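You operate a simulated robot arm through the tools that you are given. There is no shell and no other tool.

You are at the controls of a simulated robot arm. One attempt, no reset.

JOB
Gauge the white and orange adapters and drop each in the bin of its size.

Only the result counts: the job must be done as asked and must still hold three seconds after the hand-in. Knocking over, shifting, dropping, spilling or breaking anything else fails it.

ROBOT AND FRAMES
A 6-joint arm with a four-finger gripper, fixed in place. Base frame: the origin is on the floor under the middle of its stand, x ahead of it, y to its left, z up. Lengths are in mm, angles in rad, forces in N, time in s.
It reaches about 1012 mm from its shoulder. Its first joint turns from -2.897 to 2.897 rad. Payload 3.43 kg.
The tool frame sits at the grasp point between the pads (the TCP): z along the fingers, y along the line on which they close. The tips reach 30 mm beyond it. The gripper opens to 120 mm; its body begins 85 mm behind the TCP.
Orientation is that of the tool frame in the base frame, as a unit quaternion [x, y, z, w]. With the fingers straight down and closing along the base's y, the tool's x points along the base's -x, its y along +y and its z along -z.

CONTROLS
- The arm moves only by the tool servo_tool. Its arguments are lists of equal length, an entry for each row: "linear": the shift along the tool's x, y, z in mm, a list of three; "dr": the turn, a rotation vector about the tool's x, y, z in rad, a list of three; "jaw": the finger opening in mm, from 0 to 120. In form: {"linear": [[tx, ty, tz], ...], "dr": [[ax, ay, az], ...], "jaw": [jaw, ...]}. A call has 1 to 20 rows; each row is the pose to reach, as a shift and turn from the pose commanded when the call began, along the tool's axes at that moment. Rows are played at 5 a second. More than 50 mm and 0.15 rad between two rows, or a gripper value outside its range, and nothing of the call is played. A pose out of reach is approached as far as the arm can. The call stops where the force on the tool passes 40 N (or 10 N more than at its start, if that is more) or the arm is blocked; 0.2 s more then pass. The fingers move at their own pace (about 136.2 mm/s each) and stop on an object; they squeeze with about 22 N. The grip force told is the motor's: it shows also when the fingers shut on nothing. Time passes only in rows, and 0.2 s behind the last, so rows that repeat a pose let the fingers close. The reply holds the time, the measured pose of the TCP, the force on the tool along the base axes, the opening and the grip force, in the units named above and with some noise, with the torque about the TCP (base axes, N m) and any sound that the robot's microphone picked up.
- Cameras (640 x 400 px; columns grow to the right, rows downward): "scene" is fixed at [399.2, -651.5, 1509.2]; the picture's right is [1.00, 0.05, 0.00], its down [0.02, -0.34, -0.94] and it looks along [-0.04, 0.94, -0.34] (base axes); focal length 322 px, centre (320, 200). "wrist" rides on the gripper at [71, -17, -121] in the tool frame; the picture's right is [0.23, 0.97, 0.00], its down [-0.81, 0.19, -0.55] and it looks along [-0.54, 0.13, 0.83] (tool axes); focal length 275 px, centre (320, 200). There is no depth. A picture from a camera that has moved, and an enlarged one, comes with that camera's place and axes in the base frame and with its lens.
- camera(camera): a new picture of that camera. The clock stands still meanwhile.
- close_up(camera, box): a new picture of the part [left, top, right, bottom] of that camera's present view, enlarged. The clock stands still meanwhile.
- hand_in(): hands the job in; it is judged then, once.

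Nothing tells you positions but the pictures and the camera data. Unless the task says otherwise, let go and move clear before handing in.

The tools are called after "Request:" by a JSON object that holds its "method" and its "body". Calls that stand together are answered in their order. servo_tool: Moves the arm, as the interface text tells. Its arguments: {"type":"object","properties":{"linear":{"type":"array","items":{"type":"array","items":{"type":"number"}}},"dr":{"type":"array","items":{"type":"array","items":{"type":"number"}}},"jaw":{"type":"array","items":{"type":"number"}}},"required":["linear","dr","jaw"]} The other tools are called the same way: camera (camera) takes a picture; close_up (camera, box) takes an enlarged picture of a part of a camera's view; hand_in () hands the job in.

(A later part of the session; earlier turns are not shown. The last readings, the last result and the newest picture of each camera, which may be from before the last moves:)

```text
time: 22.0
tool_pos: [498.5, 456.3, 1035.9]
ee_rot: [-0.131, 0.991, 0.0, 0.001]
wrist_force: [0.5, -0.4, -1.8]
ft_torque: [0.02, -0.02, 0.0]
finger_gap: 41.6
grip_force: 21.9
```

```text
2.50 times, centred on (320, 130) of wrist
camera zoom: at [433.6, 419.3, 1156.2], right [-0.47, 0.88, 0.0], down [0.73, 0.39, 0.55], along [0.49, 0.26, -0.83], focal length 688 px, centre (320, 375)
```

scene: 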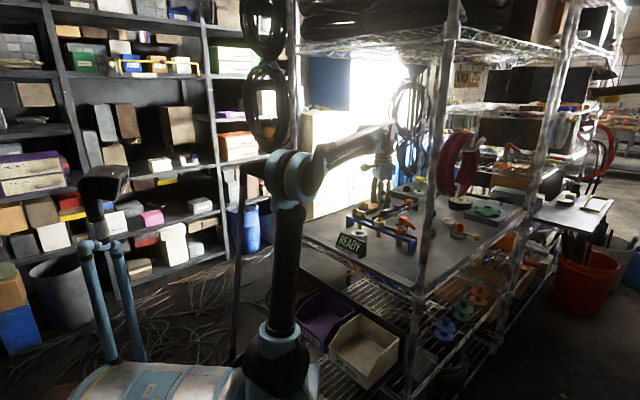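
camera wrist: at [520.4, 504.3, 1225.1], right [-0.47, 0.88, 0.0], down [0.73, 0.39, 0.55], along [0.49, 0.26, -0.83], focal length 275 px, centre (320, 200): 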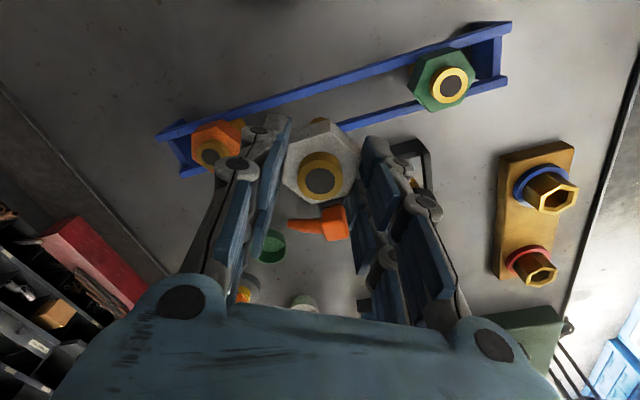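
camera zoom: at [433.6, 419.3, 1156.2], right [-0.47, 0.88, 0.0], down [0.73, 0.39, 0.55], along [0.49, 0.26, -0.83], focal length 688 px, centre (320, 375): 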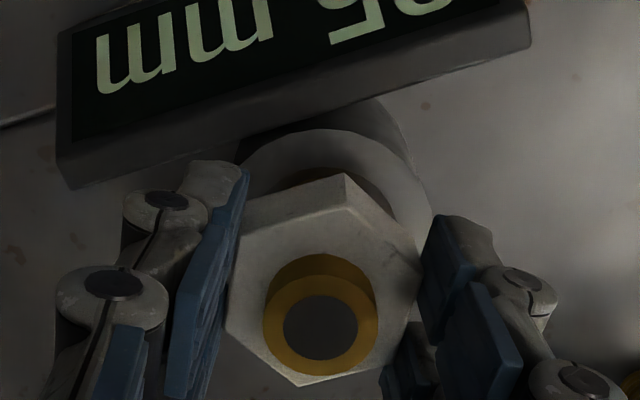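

The display now reads "25 mm", but the bore is stepped and I feel no contact yet. I'll keep lowering until it seats, so the reading is real.

Request:
{"method": "servo_tool", "body": {"linear": [[0, 0, 1.5], [0, 0, 3], [0, 0, 4.5], [0, 0, 6], [0, 0, 6]], "dr": [[0, 0, 0], [0, 0, 0], [0, 0, 0], [0, 0, 0], [0, 0, 0]], "jaw": [20, 20, 20, 20, 20]}}

Request:
{"method": "close_up", "body": {"camera": "scene", "box": [335, 210, 385, 255]}}

```text
time: 23.2
tool_pos: [498.8, 456.5, 1030.6]
ee_rot: [-0.13, 0.991, 0.0, 0.001]
wrist_force: [0.8, -0.3, -2.7]
ft_torque: [0.01, 0.0, 0.01]
finger_gap: 41.9
grip_force: 21.9
```

```text
8.89 times, centred on (360, 232) of scene
camera zoom: at [399.2, -651.5, 1509.2], right [1.0, 0.05, 0.0], down [0.02, -0.34, -0.94], along [-0.04, 0.94, -0.34], focal length 2862 px, centre (-36, -89)
```

zoom: 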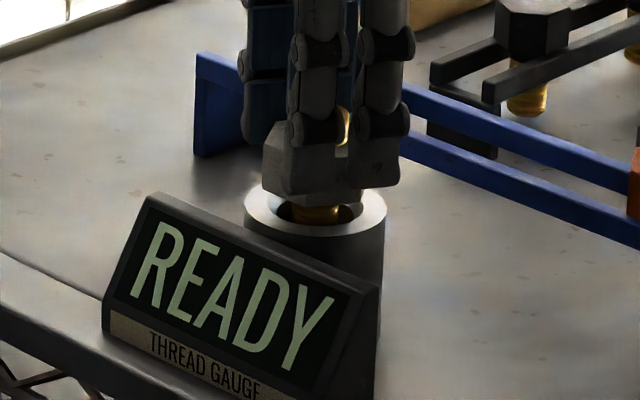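

It went back to "READY", so the 25 mm was only a passing depth window. I'll continue down to where it really seats.

Request:
{"method": "servo_tool", "body": {"linear": [[0, 0, 1], [0, 0, 2], [0, 0, 3], [0, 0, 4], [0, 0, 5], [0, 0, 5]], "dr": [[0, 0, 0], [0, 0, 0], [0, 0, 0], [0, 0, 0], [0, 0, 0], [0, 0, 0]], "jaw": [20, 20, 20, 20, 20, 20]}}

Request:
{"method": "close_up", "body": {"camera": "scene", "box": [335, 210, 385, 255]}}

```text
time: 24.6
tool_pos: [498.7, 455.0, 1024.6]
ee_rot: [-0.13, 0.991, 0.001, 0.0]
wrist_force: [-0.6, 0.1, 6.2]
ft_torque: [0.05, 0.05, 0.01]
finger_gap: 42.0
grip_force: 21.6
```

```text
8.89 times, centred on (360, 232) of scene
camera zoom: at [399.2, -651.5, 1509.2], right [1.0, 0.05, 0.0], down [0.02, -0.34, -0.94], along [-0.04, 0.94, -0.34], focal length 2862 px, centre (-36, -89)
```

zoom: 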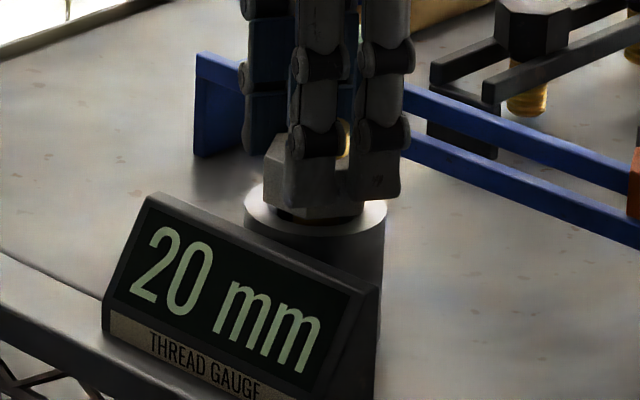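

It met light contact (about 9 N) and the display reads "20 mm", which matches the roughly 20 mm thread I measured. I'll hold briefly to confirm it's stable.

Request:
{"method": "servo_tool", "body": {"linear": [[0, 0, 0.5], [0, 0, 0.5], [0, 0, 0.5], [0, 0, 0.5], [0, 0, 0.5]], "dr": [[0, 0, 0], [0, 0, 0], [0, 0, 0], [0, 0, 0], [0, 0, 0]], "jaw": [20, 20, 20, 20, 20]}}

Request:
{"method": "close_up", "body": {"camera": "scene", "box": [335, 210, 385, 255]}}

Request:
{"method": "close_up", "body": {"camera": "scene", "box": [250, 260, 420, 400]}}

```text
time: 25.8
tool_pos: [499.1, 455.1, 1024.2]
ee_rot: [-0.13, 0.991, 0.001, 0.001]
wrist_force: [0.9, 4.1, 14.2]
ft_torque: [0.14, -0.08, -0.03]
finger_gap: 41.5
grip_force: 22.1
```

```text
8.89 times, centred on (360, 232) of scene
camera zoom: at [399.2, -651.5, 1509.2], right [1.0, 0.05, 0.0], down [0.02, -0.34, -0.94], along [-0.04, 0.94, -0.34], focal length 2862 px, centre (-36, -89)
```

zoom: 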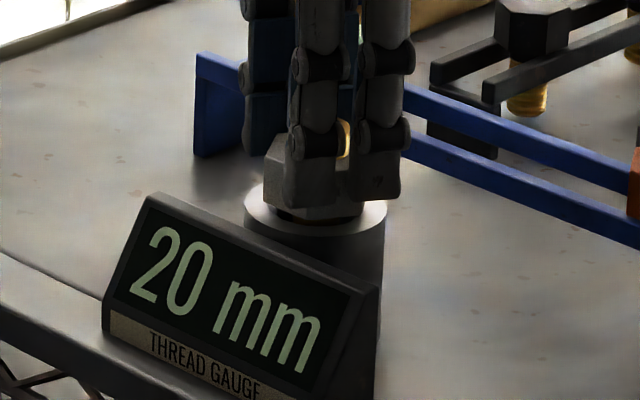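

```text
2.86 times, centred on (335, 330) of scene
camera zoom: at [399.2, -651.5, 1509.2], right [1.0, 0.05, 0.0], down [0.02, -0.34, -0.94], along [-0.04, 0.94, -0.34], focal length 920 px, centre (277, -171)
```

zoom: 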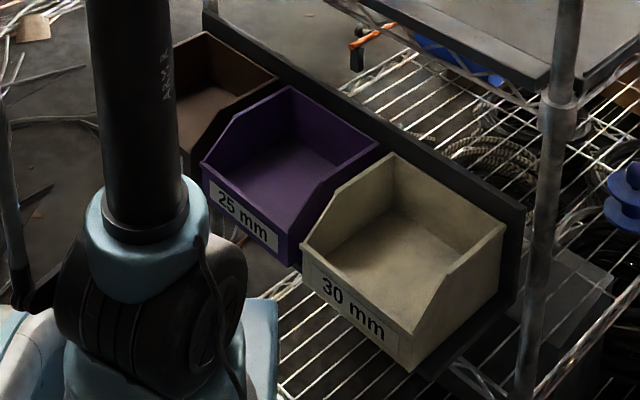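

White is 20 mm: it's seated and the reading is stable. Now I'll lift it straight out of the gauge.

Request:
{"method": "servo_tool", "body": {"linear": [[0, 0, -3], [0, 0, -10], [0, 0, -20], [0, 0, -30], [0, 0, -40], [0, 0, -55], [0, 0, -70], [0, 0, -85], [0, 0, -100], [0, 0, -100]], "dr": [[0, 0, 0], [0, 0, 0], [0, 0, 0], [0, 0, 0], [0, 0, 0], [0, 0, 0], [0, 0, 0], [0, 0, 0], [0, 0, 0], [0, 0, 0]], "jaw": [20, 20, 20, 20, 20, 20, 20, 20, 20, 20]}}

Request:
{"method": "camera", "body": {"camera": "scene"}}

Request:
{"method": "camera", "body": {"camera": "wrist"}}

```text
time: 28.0
tool_pos: [496.3, 455.5, 1126.1]
ee_rot: [-0.131, 0.991, 0.0, 0.001]
wrist_force: [-0.4, 0.7, -3.0]
ft_torque: [0.04, 0.0, 0.0]
finger_gap: 41.5
grip_force: 22.3
```

```text
taken
```

scene: 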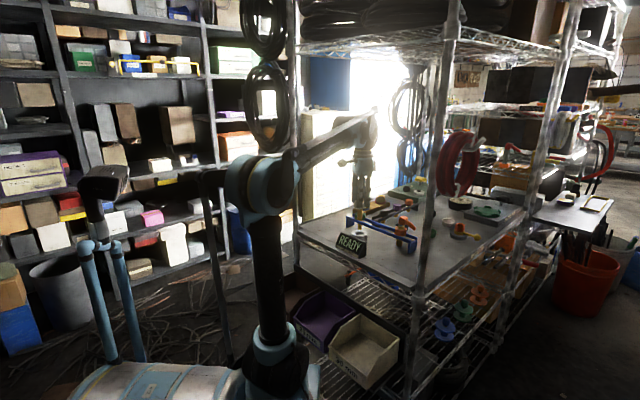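

```text
taken
camera wrist: at [432.0, 419.4, 1245.4], right [-0.47, 0.88, 0.0], down [0.73, 0.39, 0.55], along [0.49, 0.26, -0.83], focal length 275 px, centre (320, 200)
```

wrist: 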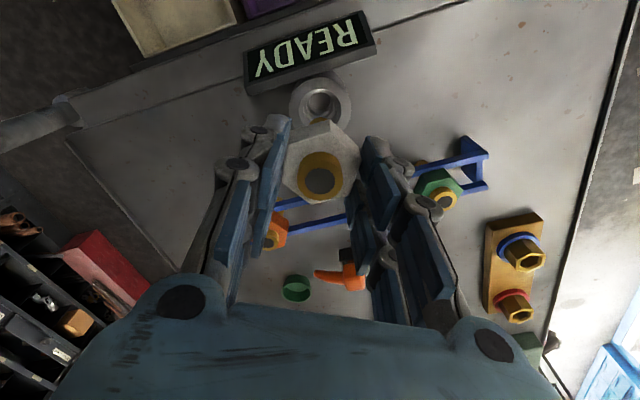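

White is clear of the gauge. I'll carry it out of the shelf front, then sideways over the brown 20 mm bin at this height, and look.

Request:
{"method": "servo_tool", "body": {"linear": [[20, -11.5, 0], [43, -24.8, 0], [66, -38, 0], [89, -51.3, 0], [112, -64.5, 0], [135, -77.8, 0], [158.6, -91.4, 0], [170, -70, 0], [184, -48, 0], [198, -25, 0], [212, -3, 0], [226, 19, 0], [240, 41, 0], [252.2, 61.2, 0], [252.2, 61.2, 0]], "dr": [[0, 0, 0], [0, 0, 0], [0, 0, 0], [0, 0, 0], [0, 0, 0], [0, 0, 0], [0, 0, 0], [0, 0, 0], [0, 0, 0], [0, 0, 0], [0, 0, 0], [0, 0, 0], [0, 0, 0], [0, 0, 0], [0, 0, 0]], "jaw": [20, 20, 20, 20, 20, 20, 20, 20, 20, 20, 20, 20, 20, 20, 20]}}

Request:
{"method": "camera", "body": {"camera": "scene"}}

Request:
{"method": "camera", "body": {"camera": "wrist"}}

```text
time: 31.2
tool_pos: [238.2, 448.2, 1122.0]
ee_rot: [-0.131, 0.991, 0.001, 0.001]
wrist_force: [0.3, -0.2, -2.5]
ft_torque: [-0.01, 0.04, -0.02]
finger_gap: 41.4
grip_force: 22.1
```

```text
taken
```

scene: 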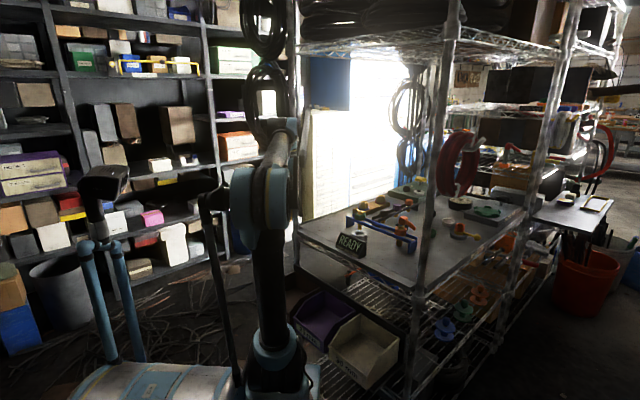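

```text
taken
camera wrist: at [173.0, 413.1, 1242.8], right [-0.47, 0.88, 0.0], down [0.73, 0.39, 0.55], along [0.49, 0.26, -0.83], focal length 275 px, centre (320, 200)
```

wrist: 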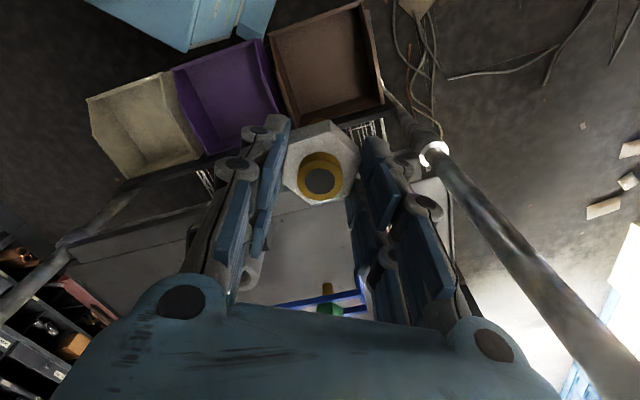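

The brown bin lies almost directly under the tool. I'll zoom in to check its extents and the drop point.

Request:
{"method": "close_up", "body": {"camera": "wrist", "box": [240, 0, 420, 140]}}

Request:
{"method": "close_up", "body": {"camera": "scene", "box": [225, 90, 355, 200]}}

Request:
{"method": "close_up", "body": {"camera": "scene", "box": [270, 260, 350, 350]}}

```text
2.86 times, centred on (330, 70) of wrist
camera zoom: at [173.0, 413.1, 1242.8], right [-0.47, 0.88, 0.0], down [0.73, 0.39, 0.55], along [0.49, 0.26, -0.83], focal length 786 px, centre (291, 571)
```

zoom: 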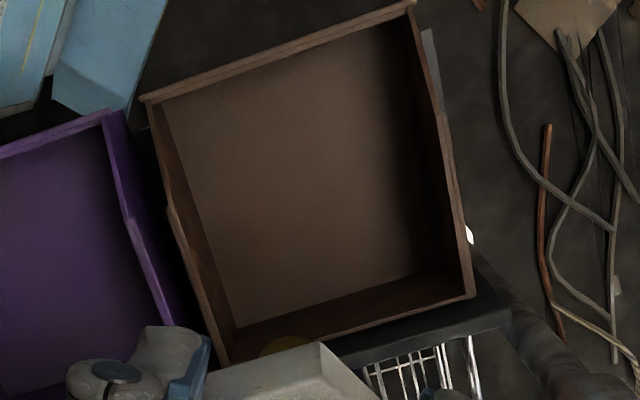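

```text
3.64 times, centred on (290, 145) of scene
camera zoom: at [399.2, -651.5, 1509.2], right [1.0, 0.05, 0.0], down [0.02, -0.34, -0.94], along [-0.04, 0.94, -0.34], focal length 1171 px, centre (429, 400)
```

zoom: 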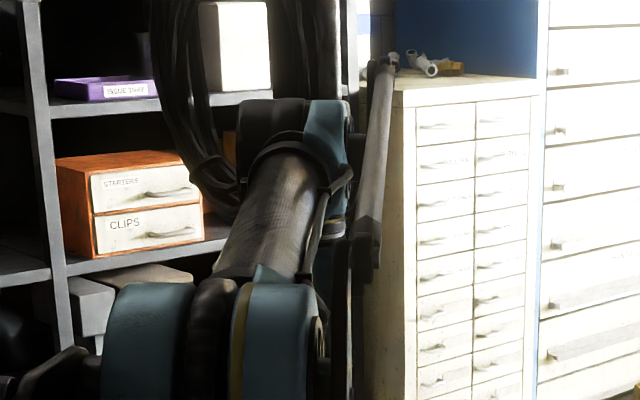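

```text
4.44 times, centred on (310, 305) of scene
camera zoom: at [399.2, -651.5, 1509.2], right [1.0, 0.05, 0.0], down [0.02, -0.34, -0.94], along [-0.04, 0.94, -0.34], focal length 1431 px, centre (364, -267)
```

zoom: 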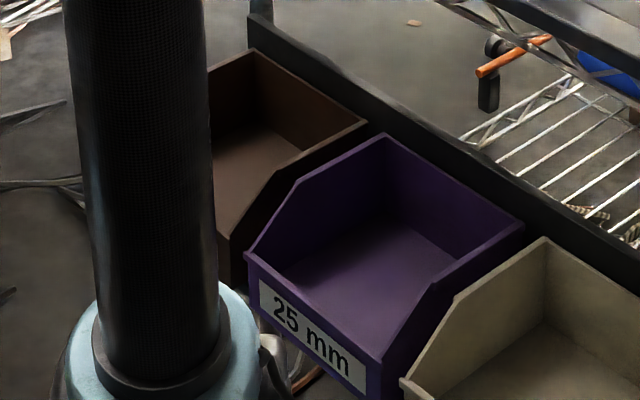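

The bin floor sits at roughly z 660 with the rim near 732. I'll shift slightly toward the bin's centre and lower in stages, starting with 160 mm.

Request:
{"method": "servo_tool", "body": {"linear": [[6, 0.2, 10], [11.8, 0.4, 30], [11.8, 0.4, 55], [11.8, 0.4, 80], [11.8, 0.4, 105], [11.8, 0.4, 130], [11.8, 0.4, 150], [11.8, 0.4, 160], [11.8, 0.4, 160]], "dr": [[0, 0, 0], [0, 0, 0], [0, 0, 0], [0, 0, 0], [0, 0, 0], [0, 0, 0], [0, 0, 0], [0, 0, 0], [0, 0, 0]], "jaw": [20, 20, 20, 20, 20, 20, 20, 20, 20]}}

Request:
{"method": "camera", "body": {"camera": "scene"}}

Request:
{"method": "camera", "body": {"camera": "wrist"}}

```text
time: 33.2
tool_pos: [228.5, 445.8, 964.6]
ee_rot: [-0.131, 0.991, 0.001, 0.0]
wrist_force: [0.6, -0.1, -2.0]
ft_torque: [-0.02, 0.01, 0.01]
finger_gap: 41.6
grip_force: 21.8
```

```text
taken
```

scene: 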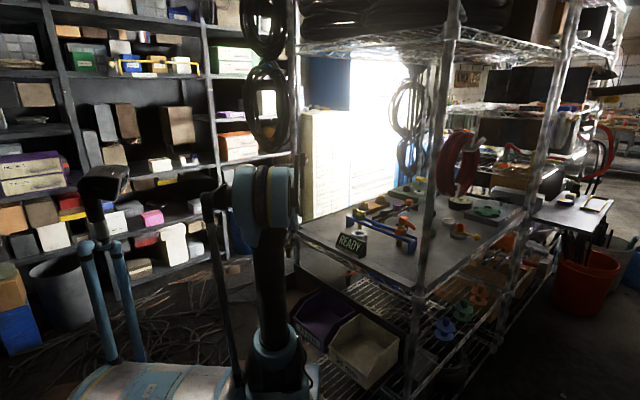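

```text
taken
camera wrist: at [162.8, 410.6, 1084.8], right [-0.47, 0.88, 0.0], down [0.73, 0.39, 0.55], along [0.49, 0.26, -0.83], focal length 275 px, centre (320, 200)
```

wrist: 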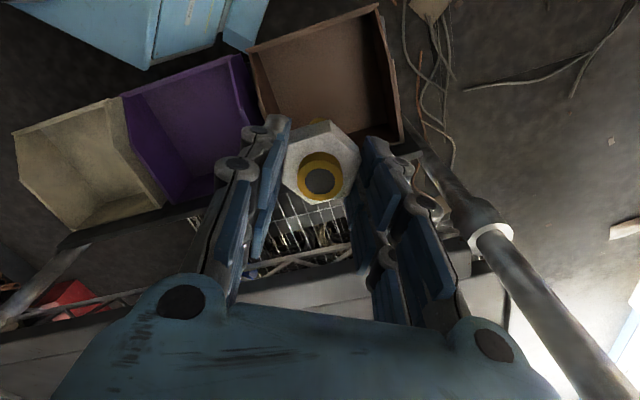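

The drop axis falls near the middle of the brown bin, with ample clearance to the post and shelf. Lowering the rest of the way.

Request:
{"method": "servo_tool", "body": {"linear": [[0, 0, 15], [0, 0, 35], [0, 0, 55], [0, 0, 75], [0, 0, 95], [0, 0, 115], [0, 0, 135], [0, 0, 150], [0, 0, 165], [0, 0, 175], [0, 0, 185], [0, 0, 185]], "dr": [[0, 0, 0], [0, 0, 0], [0, 0, 0], [0, 0, 0], [0, 0, 0], [0, 0, 0], [0, 0, 0], [0, 0, 0], [0, 0, 0], [0, 0, 0], [0, 0, 0], [0, 0, 0]], "jaw": [20, 20, 20, 20, 20, 20, 20, 20, 20, 20, 20, 20]}}

Request:
{"method": "camera", "body": {"camera": "scene"}}

Request:
{"method": "camera", "body": {"camera": "wrist"}}

```text
time: 35.8
tool_pos: [229.0, 446.5, 779.1]
ee_rot: [-0.131, 0.991, 0.001, 0.001]
wrist_force: [-0.1, -0.1, -1.2]
ft_torque: [0.02, 0.01, 0.03]
finger_gap: 41.7
grip_force: 22.1
```

```text
taken
```

scene: 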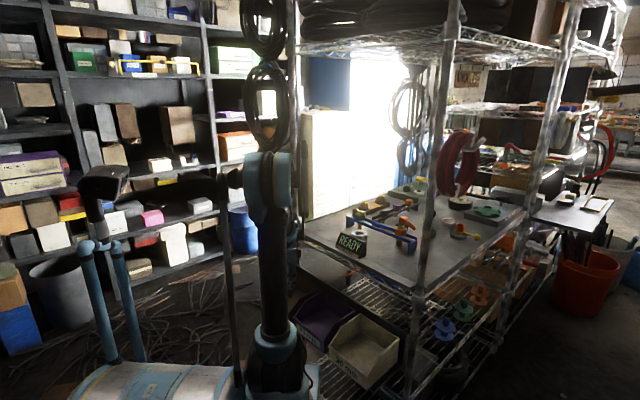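

```text
taken
camera wrist: at [163.1, 410.4, 900.5], right [-0.47, 0.88, 0.0], down [0.73, 0.39, 0.55], along [0.49, 0.26, -0.83], focal length 275 px, centre (320, 200)
```

wrist: 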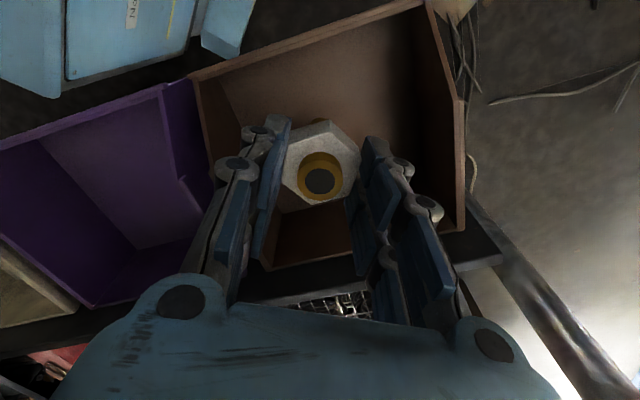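

The adapter hangs inside the brown bin, fingertips at rim level. I'll lower 15 mm more and release.

Request:
{"method": "servo_tool", "body": {"linear": [[0, 0, 5], [0, 0, 10], [0, 0, 15], [0, 0, 15]], "dr": [[0, 0, 0], [0, 0, 0], [0, 0, 0], [0, 0, 0]], "jaw": [20, 20, 20, 20]}}

Request:
{"method": "servo_tool", "body": {"linear": [[0, 0, 0], [0, 0, 0], [0, 0, 0], [0, 0, 0], [0, 0, 0]], "dr": [[0, 0, 0], [0, 0, 0], [0, 0, 0], [0, 0, 0], [0, 0, 0]], "jaw": [60, 66, 66, 66, 66]}}

Request:
{"method": "camera", "body": {"camera": "wrist"}}

```text
time: 36.8
tool_pos: [227.3, 447.9, 764.3]
ee_rot: [-0.131, 0.991, 0.0, 0.0]
wrist_force: [0.0, -0.6, -1.9]
ft_torque: [0.0, 0.0, -0.01]
finger_gap: 41.6
grip_force: 22.2
```

```text
time: 38.0
tool_pos: [228.8, 447.9, 763.6]
ee_rot: [-0.13, 0.991, 0.001, 0.001]
wrist_force: [-0.1, -0.3, 0.0]
ft_torque: [0.0, -0.01, -0.02]
finger_gap: 66.0
grip_force: 0.0
```

```text
taken
camera wrist: at [162.8, 412.2, 884.6], right [-0.47, 0.88, 0.0], down [0.73, 0.39, 0.55], along [0.49, 0.26, -0.83], focal length 275 px, centre (320, 200)
```

wrist: 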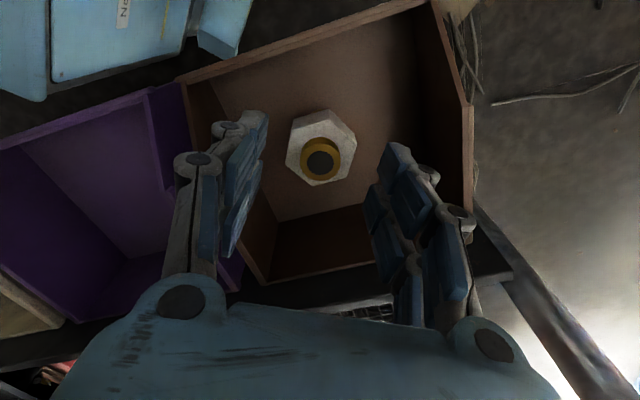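

White is in the brown bin. I'll raise straight up, then head back toward the orange adapter.

Request:
{"method": "servo_tool", "body": {"linear": [[0, 0, -10], [0, 0, -25], [0, 0, -45], [0, 0, -70], [0, 0, -95], [0, 0, -120], [0, 0, -145], [0, 0, -170], [0, 0, -195], [0, 0, -220], [0, 0, -245], [0, 0, -270], [0, 0, -295], [0, 0, -320], [0, 0, -340], [0, 0, -352], [0, 0, -352]], "dr": [[0, 0, 0], [0, 0, 0], [0, 0, 0], [0, 0, 0], [0, 0, 0], [0, 0, 0], [0, 0, 0], [0, 0, 0], [0, 0, 0], [0, 0, 0], [0, 0, 0], [0, 0, 0], [0, 0, 0], [0, 0, 0], [0, 0, 0], [0, 0, 0], [0, 0, 0]], "jaw": [66, 66, 66, 66, 66, 66, 66, 66, 66, 66, 66, 66, 66, 66, 66, 66, 66]}}

Request:
{"method": "camera", "body": {"camera": "wrist"}}

```text
time: 41.6
tool_pos: [227.0, 445.8, 1119.8]
ee_rot: [-0.131, 0.991, 0.001, 0.001]
wrist_force: [-0.4, 1.1, -0.2]
ft_torque: [0.04, 0.01, -0.01]
finger_gap: 66.0
grip_force: 0.0
```

```text
taken
camera wrist: at [162.1, 410.0, 1239.5], right [-0.47, 0.88, 0.0], down [0.73, 0.39, 0.55], along [0.49, 0.26, -0.83], focal length 275 px, centre (320, 200)
```

wrist: 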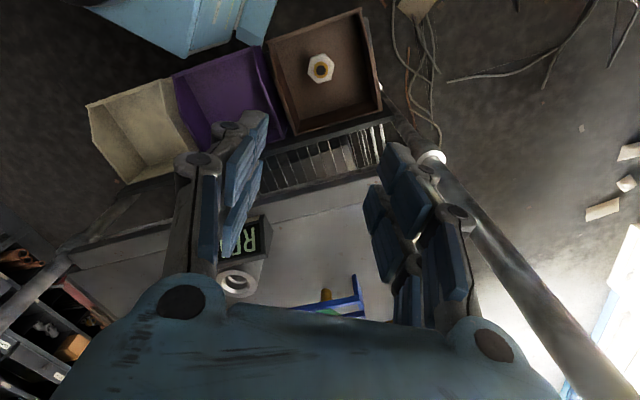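

White stands in the middle of the brown bin. Now I'll travel to a point above the orange adapter.

Request:
{"method": "servo_tool", "body": {"linear": [[-13, -19, 0], [-30, -45, 0], [-50, -75, 0], [-70, -105, 0], [-88, -132, 0], [-102.3, -152.9, 0], [-120, -149, 0], [-160, -141, 0], [-200, -133, 0], [-240, -124, 0], [-280, -116, 0], [-320, -108, 0], [-355, -100.5, 0], [-385, -94, 0], [-405, -90.5, 0], [-415.5, -88.5, 0], [-415.5, -88.5, 0]], "dr": [[0, 0, 0], [0, 0, 0], [0, 0, 0], [0, 0, 0], [0, 0, 0], [0, 0, 0], [0, 0, 0], [0, 0, 0], [0, 0, 0], [0, 0, 0], [0, 0, 0], [0, 0, 0], [0, 0, 0], [0, 0, 0], [0, 0, 0], [0, 0, 0], [0, 0, 0]], "jaw": [60, 60, 60, 60, 60, 60, 60, 60, 60, 60, 60, 60, 60, 60, 60, 60, 60]}}

Request:
{"method": "camera", "body": {"camera": "wrist"}}

Request:
{"method": "close_up", "body": {"camera": "scene", "box": [330, 150, 450, 260]}}

```text
time: 45.2
tool_pos: [652.0, 469.7, 1115.8]
ee_rot: [-0.13, 0.991, 0.002, 0.0]
wrist_force: [-0.1, 0.4, 0.4]
ft_torque: [0.0, 0.0, -0.01]
finger_gap: 59.9
grip_force: 0.0
```

```text
taken
camera wrist: at [586.7, 433.9, 1236.1], right [-0.47, 0.88, 0.0], down [0.73, 0.39, 0.55], along [0.49, 0.26, -0.83], focal length 275 px, centre (320, 200)
```

wrist: 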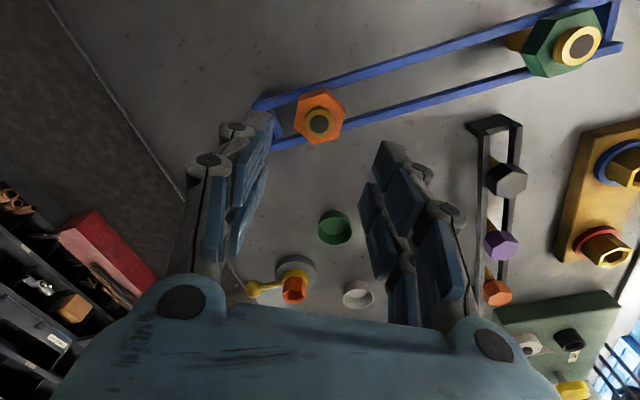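

```text
3.64 times, centred on (390, 205) of scene
camera zoom: at [399.2, -651.5, 1509.2], right [1.0, 0.05, 0.0], down [0.02, -0.34, -0.94], along [-0.04, 0.94, -0.34], focal length 1171 px, centre (66, 182)
```

zoom: 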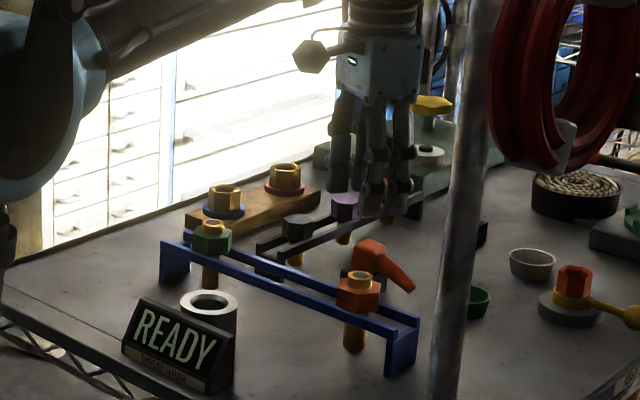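

I'm above the orange adapter and nearly aligned. I'll zoom in to check its centre and the orientation of its hex.

Request:
{"method": "close_up", "body": {"camera": "wrist", "box": [270, 70, 370, 160]}}

```text
4.44 times, centred on (320, 115) of wrist
camera zoom: at [586.7, 433.9, 1236.1], right [-0.47, 0.88, 0.0], down [0.73, 0.39, 0.55], along [0.49, 0.26, -0.83], focal length 1224 px, centre (320, 578)
```

zoom: 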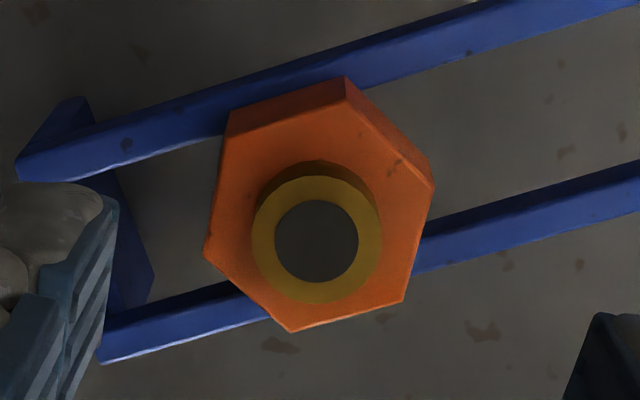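

Offset is about 2 mm, and the hex is oriented the same way as white was. I'll correct and descend partway.

Request:
{"method": "servo_tool", "body": {"linear": [[-2.3, 0.1, 8], [-2.3, 0.1, 20], [-2.3, 0.1, 35], [-2.3, 0.1, 50], [-2.3, 0.1, 64], [-2.3, 0.1, 76], [-2.3, 0.1, 83], [-2.3, 0.1, 83]], "dr": [[0, 0, 0], [0, 0, 0], [0, 0, 0], [0, 0, 0], [0, 0, 0], [0, 0, 0], [0, 0, 0], [0, 0, 0]], "jaw": [60, 60, 60, 60, 60, 60, 60, 60]}}

Request:
{"method": "close_up", "body": {"camera": "wrist", "box": [220, 90, 420, 240]}}

Request:
{"method": "close_up", "body": {"camera": "scene", "box": [365, 195, 425, 250]}}

```text
time: 47.0
tool_pos: [654.7, 469.5, 1034.9]
ee_rot: [-0.131, 0.991, 0.001, 0.001]
wrist_force: [-0.4, -0.6, 0.1]
ft_torque: [0.03, 0.03, 0.0]
finger_gap: 60.1
grip_force: 0.1
```

```text
2.67 times, centred on (320, 165) of wrist
camera zoom: at [588.6, 434.0, 1153.4], right [-0.47, 0.88, 0.0], down [0.73, 0.39, 0.55], along [0.49, 0.26, -0.83], focal length 734 px, centre (320, 293)
```

zoom: 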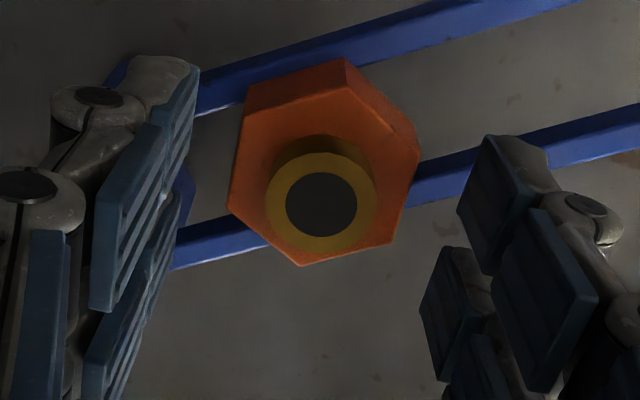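

```text
7.27 times, centred on (395, 222) of scene
camera zoom: at [399.2, -651.5, 1509.2], right [1.0, 0.05, 0.0], down [0.02, -0.34, -0.94], along [-0.04, 0.94, -0.34], focal length 2342 px, centre (-226, 36)
```

zoom: 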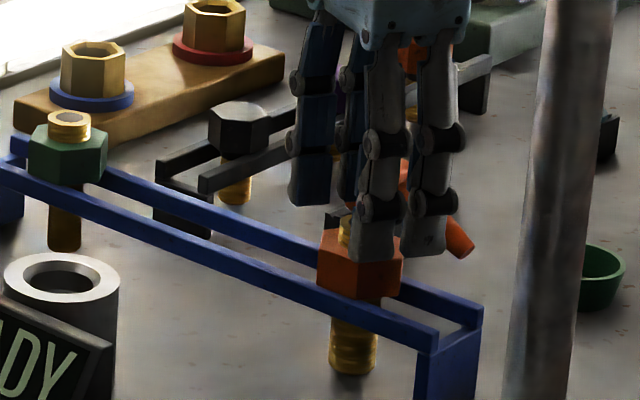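

The orange hex is centred between the fingers. I'm descending the last 19 mm and then closing.

Request:
{"method": "servo_tool", "body": {"linear": [[-0.8, 0, 5], [-0.8, 0, 10], [-0.8, 0, 15], [-0.8, 0, 19], [-0.8, 0, 19]], "dr": [[0, 0, 0], [0, 0, 0], [0, 0, 0], [0, 0, 0], [0, 0, 0]], "jaw": [60, 60, 60, 60, 60]}}

Request:
{"method": "camera", "body": {"camera": "wrist"}}

Request:
{"method": "close_up", "body": {"camera": "scene", "box": [365, 195, 425, 250]}}

```text
time: 48.2
tool_pos: [655.1, 470.9, 1015.5]
ee_rot: [-0.131, 0.991, 0.001, 0.001]
wrist_force: [0.8, -0.2, 0.5]
ft_torque: [0.0, 0.0, 0.04]
finger_gap: 60.2
grip_force: 0.0
```

```text
taken
camera wrist: at [589.2, 434.7, 1136.0], right [-0.47, 0.88, 0.0], down [0.73, 0.39, 0.55], along [0.49, 0.26, -0.83], focal length 275 px, centre (320, 200)
```

wrist: 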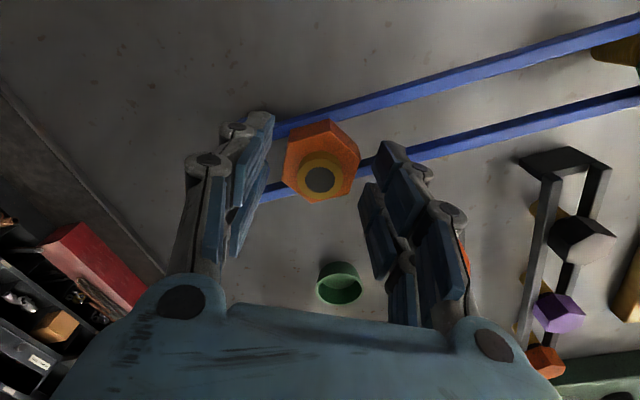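

```text
7.27 times, centred on (395, 222) of scene
camera zoom: at [399.2, -651.5, 1509.2], right [1.0, 0.05, 0.0], down [0.02, -0.34, -0.94], along [-0.04, 0.94, -0.34], focal length 2342 px, centre (-226, 36)
```

zoom: 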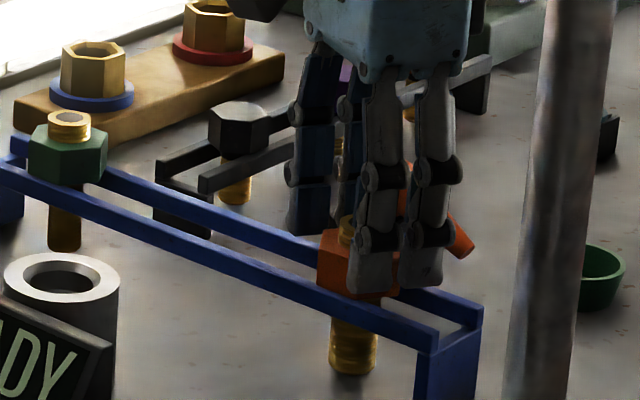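

The tips are beside the orange hex with no contact. Closing the fingers, then lifting.

Request:
{"method": "servo_tool", "body": {"linear": [[0, 0, 0], [0, 0, 0], [0, 0, 0], [0, 0, 0], [0, 0, 0], [0, 0, 0]], "dr": [[0, 0, 0], [0, 0, 0], [0, 0, 0], [0, 0, 0], [0, 0, 0], [0, 0, 0]], "jaw": [50, 44, 38, 30, 20, 20]}}

Request:
{"method": "close_up", "body": {"camera": "scene", "box": [365, 195, 425, 250]}}

Request:
{"method": "camera", "body": {"camera": "wrist"}}

```text
time: 49.6
tool_pos: [653.9, 471.4, 1016.4]
ee_rot: [-0.131, 0.991, 0.001, 0.001]
wrist_force: [-0.7, -0.7, 0.4]
ft_torque: [-0.05, -0.01, 0.01]
finger_gap: 41.7
grip_force: 22.5
```

```text
7.27 times, centred on (395, 222) of scene
camera zoom: at [399.2, -651.5, 1509.2], right [1.0, 0.05, 0.0], down [0.02, -0.34, -0.94], along [-0.04, 0.94, -0.34], focal length 2342 px, centre (-226, 36)
```

zoom: 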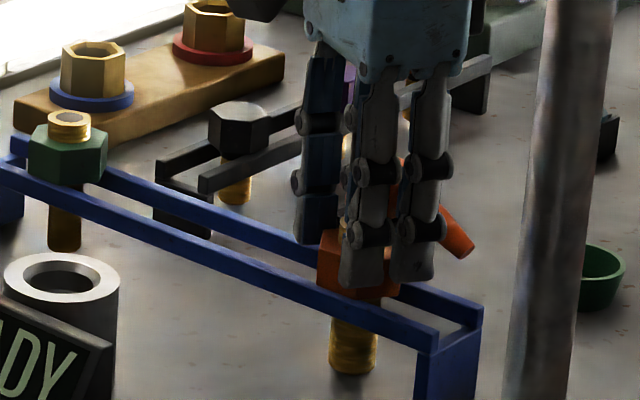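

```text
taken
camera wrist: at [589.2, 434.6, 1136.0], right [-0.47, 0.88, 0.0], down [0.73, 0.39, 0.55], along [0.49, 0.26, -0.83], focal length 275 px, centre (320, 200)
```

wrist: 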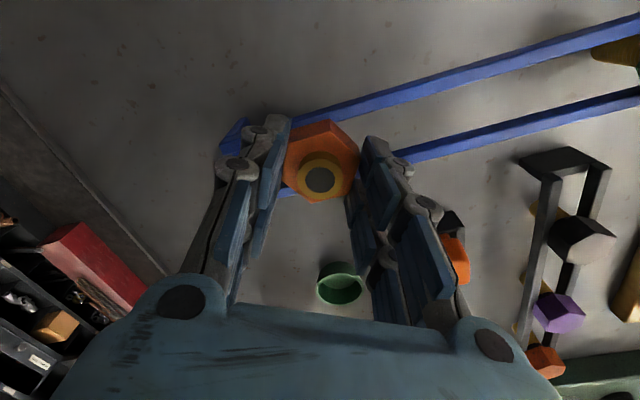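

Orange is gripped at 41.7 mm. Lifting it straight up 92 mm.

Request:
{"method": "servo_tool", "body": {"linear": [[0, 0, -5], [0, 0, -15], [0, 0, -30], [0, 0, -45], [0, 0, -60], [0, 0, -75], [0, 0, -92], [0, 0, -92]], "dr": [[0, 0, 0], [0, 0, 0], [0, 0, 0], [0, 0, 0], [0, 0, 0], [0, 0, 0], [0, 0, 0], [0, 0, 0]], "jaw": [20, 20, 20, 20, 20, 20, 20, 20]}}

Request:
{"method": "close_up", "body": {"camera": "scene", "box": [340, 160, 440, 260]}}

Request:
{"method": "close_up", "body": {"camera": "wrist", "box": [240, 50, 400, 210]}}

```text
time: 51.4
tool_pos: [652.7, 471.1, 1109.0]
ee_rot: [-0.131, 0.991, 0.001, 0.0]
wrist_force: [0.3, 0.7, -2.3]
ft_torque: [0.04, 0.02, -0.03]
finger_gap: 41.9
grip_force: 21.7
```

```text
4.00 times, centred on (390, 210) of scene
camera zoom: at [399.2, -651.5, 1509.2], right [1.0, 0.05, 0.0], down [0.02, -0.34, -0.94], along [-0.04, 0.94, -0.34], focal length 1288 px, centre (40, 160)
```

zoom: 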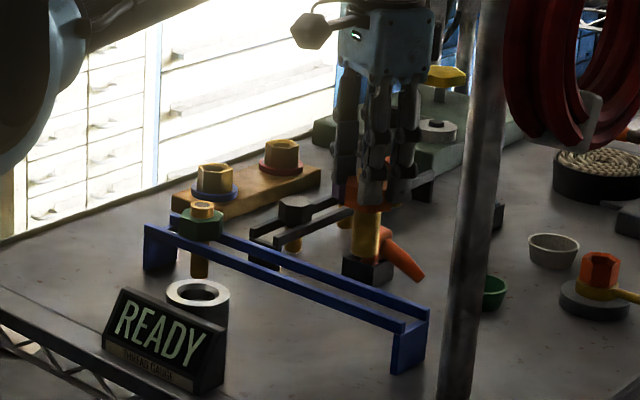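

```text
2.50 times, centred on (320, 130) of wrist
camera zoom: at [588.1, 434.9, 1228.1], right [-0.47, 0.88, 0.0], down [0.73, 0.39, 0.55], along [0.49, 0.26, -0.83], focal length 688 px, centre (320, 375)
```

zoom: 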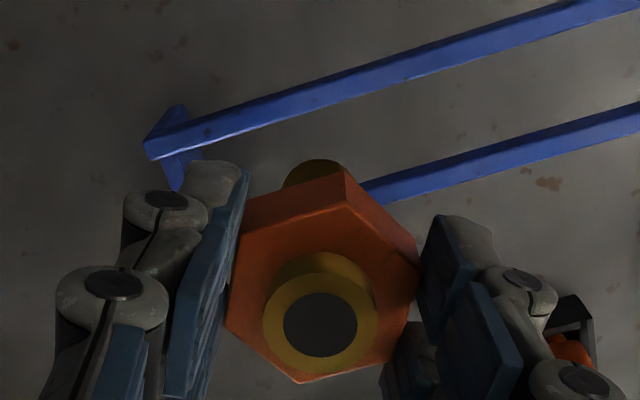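

Orange is held and centred like white was. I'm moving to the same gauge position as before.

Request:
{"method": "servo_tool", "body": {"linear": [[15, 2.6, 0], [35, 6.1, 0], [55, 9.5, 0], [75, 13, 0], [95, 16.5, 0], [115, 19.9, 0], [132, 22.9, 0], [146, 25.3, 0], [154.6, 26.8, 0], [154.6, 26.8, 0], [154.6, 26.8, 0]], "dr": [[0, 0, 0], [0, 0, 0], [0, 0, 0], [0, 0, 0], [0, 0, 0], [0, 0, 0], [0, 0, 0], [0, 0, 0], [0, 0, 0], [0, 0, 0], [0, 0, 0]], "jaw": [20, 20, 20, 20, 20, 20, 20, 20, 20, 20, 20]}}

Request:
{"method": "close_up", "body": {"camera": "wrist", "box": [240, 50, 400, 210]}}

Request:
{"method": "close_up", "body": {"camera": "scene", "box": [335, 200, 385, 250]}}

```text
time: 53.8
tool_pos: [499.4, 457.0, 1106.7]
ee_rot: [-0.131, 0.991, 0.001, 0.001]
wrist_force: [-0.3, 1.2, -2.8]
ft_torque: [0.0, -0.01, -0.02]
finger_gap: 41.7
grip_force: 21.8
```

```text
2.50 times, centred on (320, 130) of wrist
camera zoom: at [433.8, 420.4, 1227.1], right [-0.47, 0.88, 0.0], down [0.73, 0.39, 0.55], along [0.49, 0.26, -0.83], focal length 688 px, centre (320, 375)
```

zoom: 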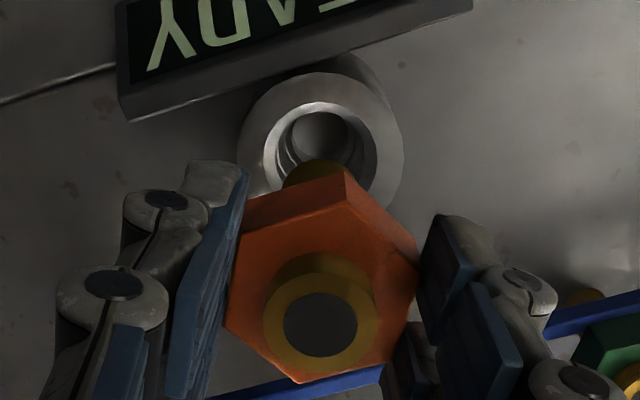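

```text
8.00 times, centred on (360, 225) of scene
camera zoom: at [399.2, -651.5, 1509.2], right [1.0, 0.05, 0.0], down [0.02, -0.34, -0.94], along [-0.04, 0.94, -0.34], focal length 2576 px, centre (0, 0)
```

zoom: 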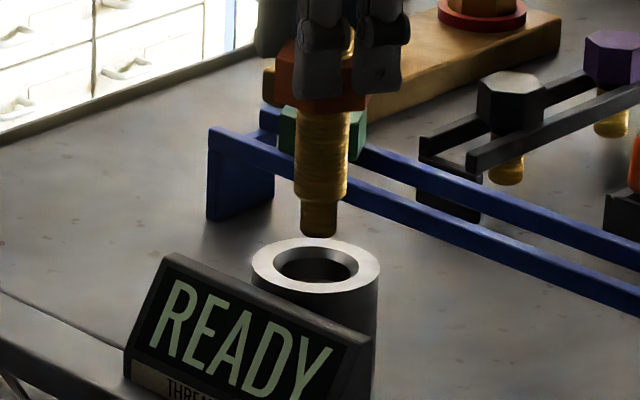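

The thing below the thread turned out to be the green adapter hanging behind it, so the orange thread itself is about 25 mm wide and lined up over the ring. Lowering until the tip is just above the ring.

Request:
{"method": "servo_tool", "body": {"linear": [[0, 0, 8], [0, 0, 16], [0, 0, 24], [0, 0, 30], [0, 0, 34], [0, 0, 34]], "dr": [[0, 0, 0], [0, 0, 0], [0, 0, 0], [0, 0, 0], [0, 0, 0], [0, 0, 0]], "jaw": [20, 20, 20, 20, 20, 20]}}

Request:
{"method": "close_up", "body": {"camera": "wrist", "box": [270, 70, 380, 160]}}

Request:
{"method": "close_up", "body": {"camera": "scene", "box": [345, 215, 375, 240]}}

```text
time: 55.2
tool_pos: [499.9, 455.1, 1071.3]
ee_rot: [-0.13, 0.991, 0.0, 0.001]
wrist_force: [0.3, 0.9, -2.4]
ft_torque: [0.02, 0.0, -0.01]
finger_gap: 41.7
grip_force: 22.1
```

```text
4.44 times, centred on (325, 115) of wrist
camera zoom: at [433.7, 419.6, 1192.1], right [-0.47, 0.88, 0.0], down [0.73, 0.39, 0.55], along [0.49, 0.26, -0.83], focal length 1224 px, centre (298, 578)
```

zoom: 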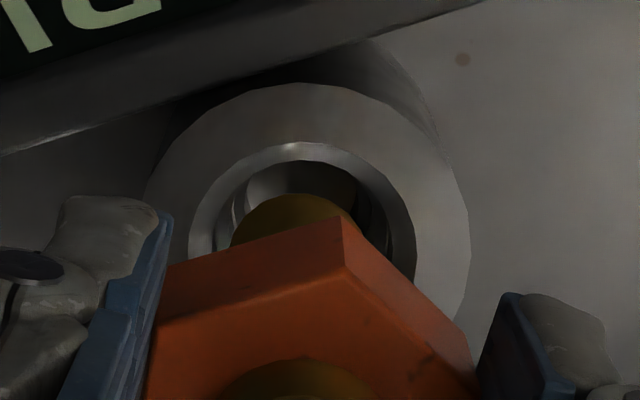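

```text
16.00 times, centred on (360, 228) of scene
camera zoom: at [399.2, -651.5, 1509.2], right [1.0, 0.05, 0.0], down [0.02, -0.34, -0.94], along [-0.04, 0.94, -0.34], focal length 5152 px, centre (-320, -240)
```

zoom: 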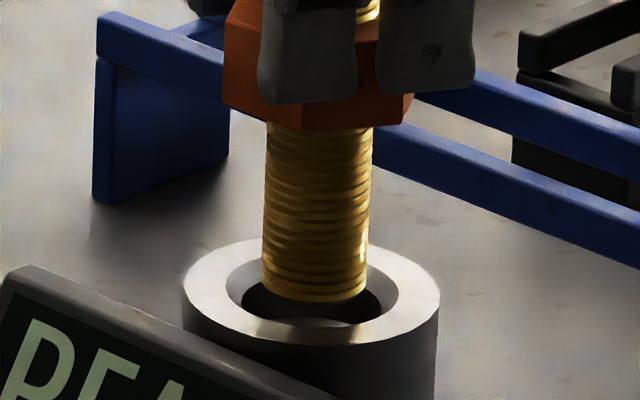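

The thread tip is about 3 mm above the ring, with a sub-millimetre offset. I'll nudge (−0.8, +0.7) and lower 10 mm.

Request:
{"method": "servo_tool", "body": {"linear": [[0.6, 0.9, 0], [0.6, 0.9, 2], [0.6, 0.9, 4], [0.6, 0.9, 6], [0.6, 0.9, 8], [0.6, 0.9, 10], [0.6, 0.9, 10]], "dr": [[0, 0, 0], [0, 0, 0], [0, 0, 0], [0, 0, 0], [0, 0, 0], [0, 0, 0], [0, 0, 0]], "jaw": [20, 20, 20, 20, 20, 20, 20]}}

Request:
{"method": "close_up", "body": {"camera": "wrist", "box": [270, 70, 380, 160]}}

Request:
{"method": "close_up", "body": {"camera": "scene", "box": [345, 215, 375, 240]}}

```text
time: 56.8
tool_pos: [497.3, 455.5, 1063.1]
ee_rot: [-0.131, 0.991, 0.002, 0.0]
wrist_force: [-0.4, 0.3, -2.8]
ft_torque: [-0.01, -0.01, 0.03]
finger_gap: 41.6
grip_force: 21.5
```

```text
4.44 times, centred on (325, 115) of wrist
camera zoom: at [432.2, 419.3, 1183.6], right [-0.47, 0.88, 0.0], down [0.73, 0.39, 0.55], along [0.49, 0.26, -0.83], focal length 1224 px, centre (298, 578)
```

zoom: 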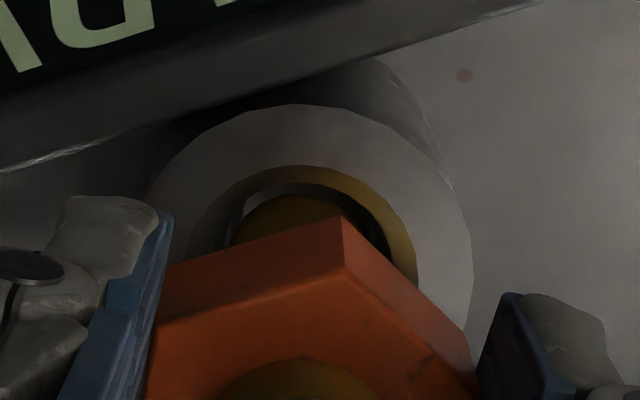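

```text
16.00 times, centred on (360, 228) of scene
camera zoom: at [399.2, -651.5, 1509.2], right [1.0, 0.05, 0.0], down [0.02, -0.34, -0.94], along [-0.04, 0.94, -0.34], focal length 5152 px, centre (-320, -240)
```

zoom: 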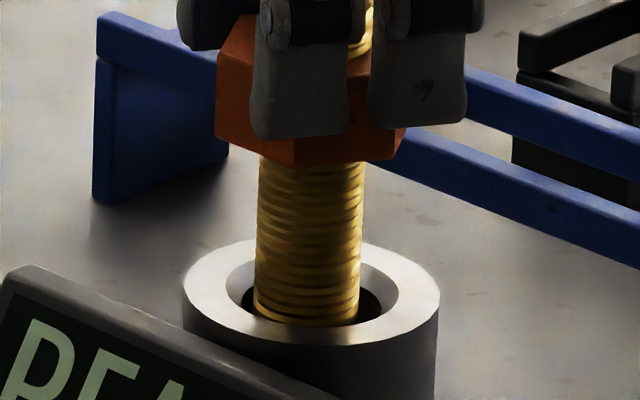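

The arm shifted slightly more than commanded, and the thread is now about 1.4 mm to −x of the ring's centre. I'll correct and lower a few millimetres more.

Request:
{"method": "servo_tool", "body": {"linear": [[-0.7, 0.2, 0], [-1.4, 0.3, 0], [-1.4, 0.3, 2], [-1.4, 0.3, 4], [-1.4, 0.3, 6], [-1.4, 0.3, 6]], "dr": [[0, 0, 0], [0, 0, 0], [0, 0, 0], [0, 0, 0], [0, 0, 0], [0, 0, 0]], "jaw": [20, 20, 20, 20, 20, 20]}}

Request:
{"method": "close_up", "body": {"camera": "wrist", "box": [270, 70, 380, 160]}}

Request:
{"method": "close_up", "body": {"camera": "scene", "box": [345, 215, 375, 240]}}

```text
time: 58.2
tool_pos: [499.2, 456.9, 1056.7]
ee_rot: [-0.13, 0.991, 0.0, 0.001]
wrist_force: [-0.4, 0.6, -2.3]
ft_torque: [0.03, -0.03, 0.01]
finger_gap: 41.8
grip_force: 22.0
```

```text
4.44 times, centred on (325, 115) of wrist
camera zoom: at [434.5, 421.3, 1176.9], right [-0.47, 0.88, 0.0], down [0.73, 0.39, 0.55], along [0.49, 0.26, -0.83], focal length 1224 px, centre (298, 578)
```

zoom: 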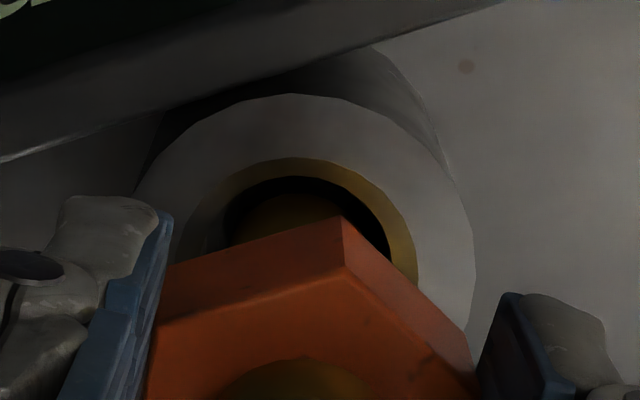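

```text
16.00 times, centred on (360, 228) of scene
camera zoom: at [399.2, -651.5, 1509.2], right [1.0, 0.05, 0.0], down [0.02, -0.34, -0.94], along [-0.04, 0.94, -0.34], focal length 5152 px, centre (-320, -240)
```

zoom: 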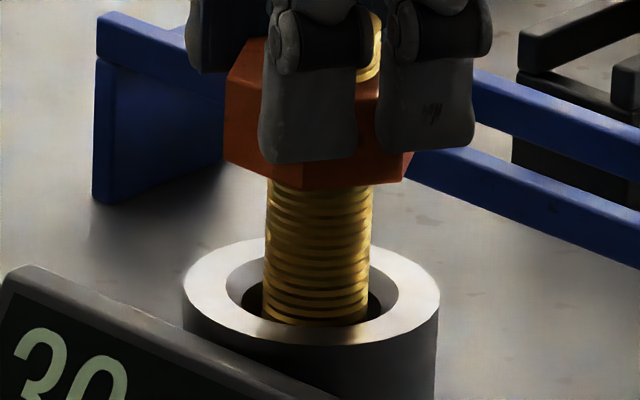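

The display flashed "30" only as a passing depth window, since there is no contact. The camera poses look more precise than tool_pos, so I'll use them to recentre before going deeper.

Request:
{"method": "servo_tool", "body": {"linear": [[0.7, -0.4, 0], [1.4, -0.7, 0], [1.4, -0.7, 0], [1.4, -0.7, 0]], "dr": [[0, 0, 0], [0, 0, 0], [0, 0, 0], [0, 0, 0]], "jaw": [20, 20, 20, 20]}}

Request:
{"method": "close_up", "body": {"camera": "wrist", "box": [270, 70, 380, 160]}}

Request:
{"method": "close_up", "body": {"camera": "scene", "box": [345, 215, 375, 240]}}

```text
time: 59.2
tool_pos: [499.0, 456.1, 1056.9]
ee_rot: [-0.13, 0.992, 0.001, 0.001]
wrist_force: [0.0, -0.8, -2.8]
ft_torque: [0.0, 0.02, 0.02]
finger_gap: 41.8
grip_force: 21.9
```

```text
4.44 times, centred on (325, 115) of wrist
camera zoom: at [433.6, 420.3, 1176.8], right [-0.47, 0.88, 0.0], down [0.73, 0.39, 0.55], along [0.49, 0.26, -0.83], focal length 1224 px, centre (298, 578)
```

zoom: 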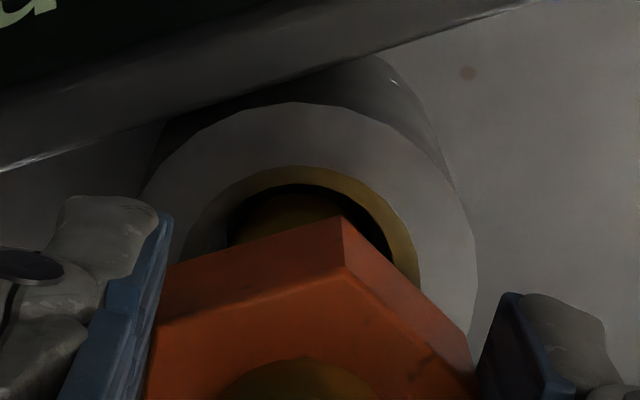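

```text
16.00 times, centred on (360, 228) of scene
camera zoom: at [399.2, -651.5, 1509.2], right [1.0, 0.05, 0.0], down [0.02, -0.34, -0.94], along [-0.04, 0.94, -0.34], focal length 5152 px, centre (-320, -240)
```

zoom: 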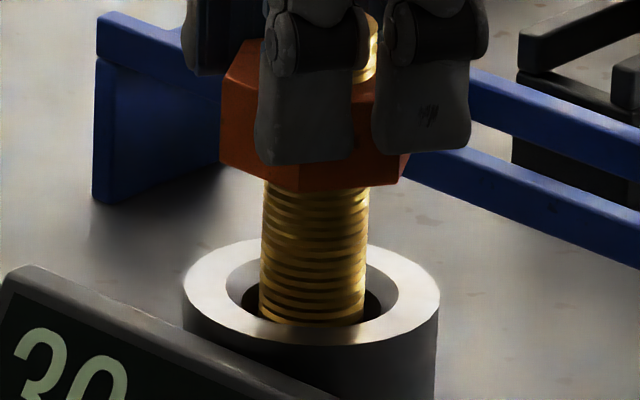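

The thread is centred in x, and the camera pose matches the target. Lowering in small steps.

Request:
{"method": "servo_tool", "body": {"linear": [[0, 0, 1.5], [0, 0, 3], [0, 0, 4.5], [0, 0, 6], [0, 0, 7.5], [0, 0, 7.5]], "dr": [[0, 0, 0], [0, 0, 0], [0, 0, 0], [0, 0, 0], [0, 0, 0], [0, 0, 0]], "jaw": [20, 20, 20, 20, 20, 20]}}

Request:
{"method": "close_up", "body": {"camera": "wrist", "box": [270, 70, 380, 160]}}

Request:
{"method": "close_up", "body": {"camera": "scene", "box": [335, 210, 385, 255]}}

```text
time: 60.6
tool_pos: [498.6, 455.8, 1049.8]
ee_rot: [-0.131, 0.991, 0.001, 0.0]
wrist_force: [0.1, 0.1, -2.4]
ft_torque: [0.02, 0.01, 0.01]
finger_gap: 41.6
grip_force: 21.5
```

```text
4.44 times, centred on (325, 115) of wrist
camera zoom: at [432.8, 419.7, 1169.9], right [-0.47, 0.88, 0.0], down [0.73, 0.39, 0.55], along [0.49, 0.26, -0.83], focal length 1224 px, centre (298, 578)
```

zoom: 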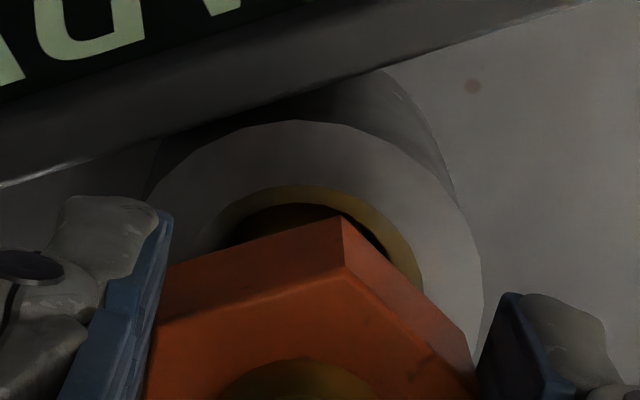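

```text
8.89 times, centred on (360, 232) of scene
camera zoom: at [399.2, -651.5, 1509.2], right [1.0, 0.05, 0.0], down [0.02, -0.34, -0.94], along [-0.04, 0.94, -0.34], focal length 2862 px, centre (-36, -89)
```

zoom: 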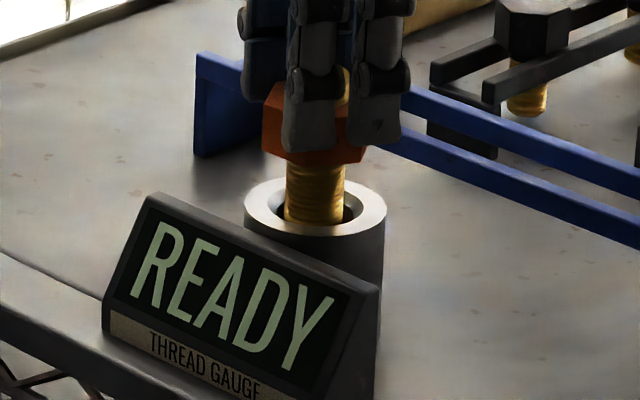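

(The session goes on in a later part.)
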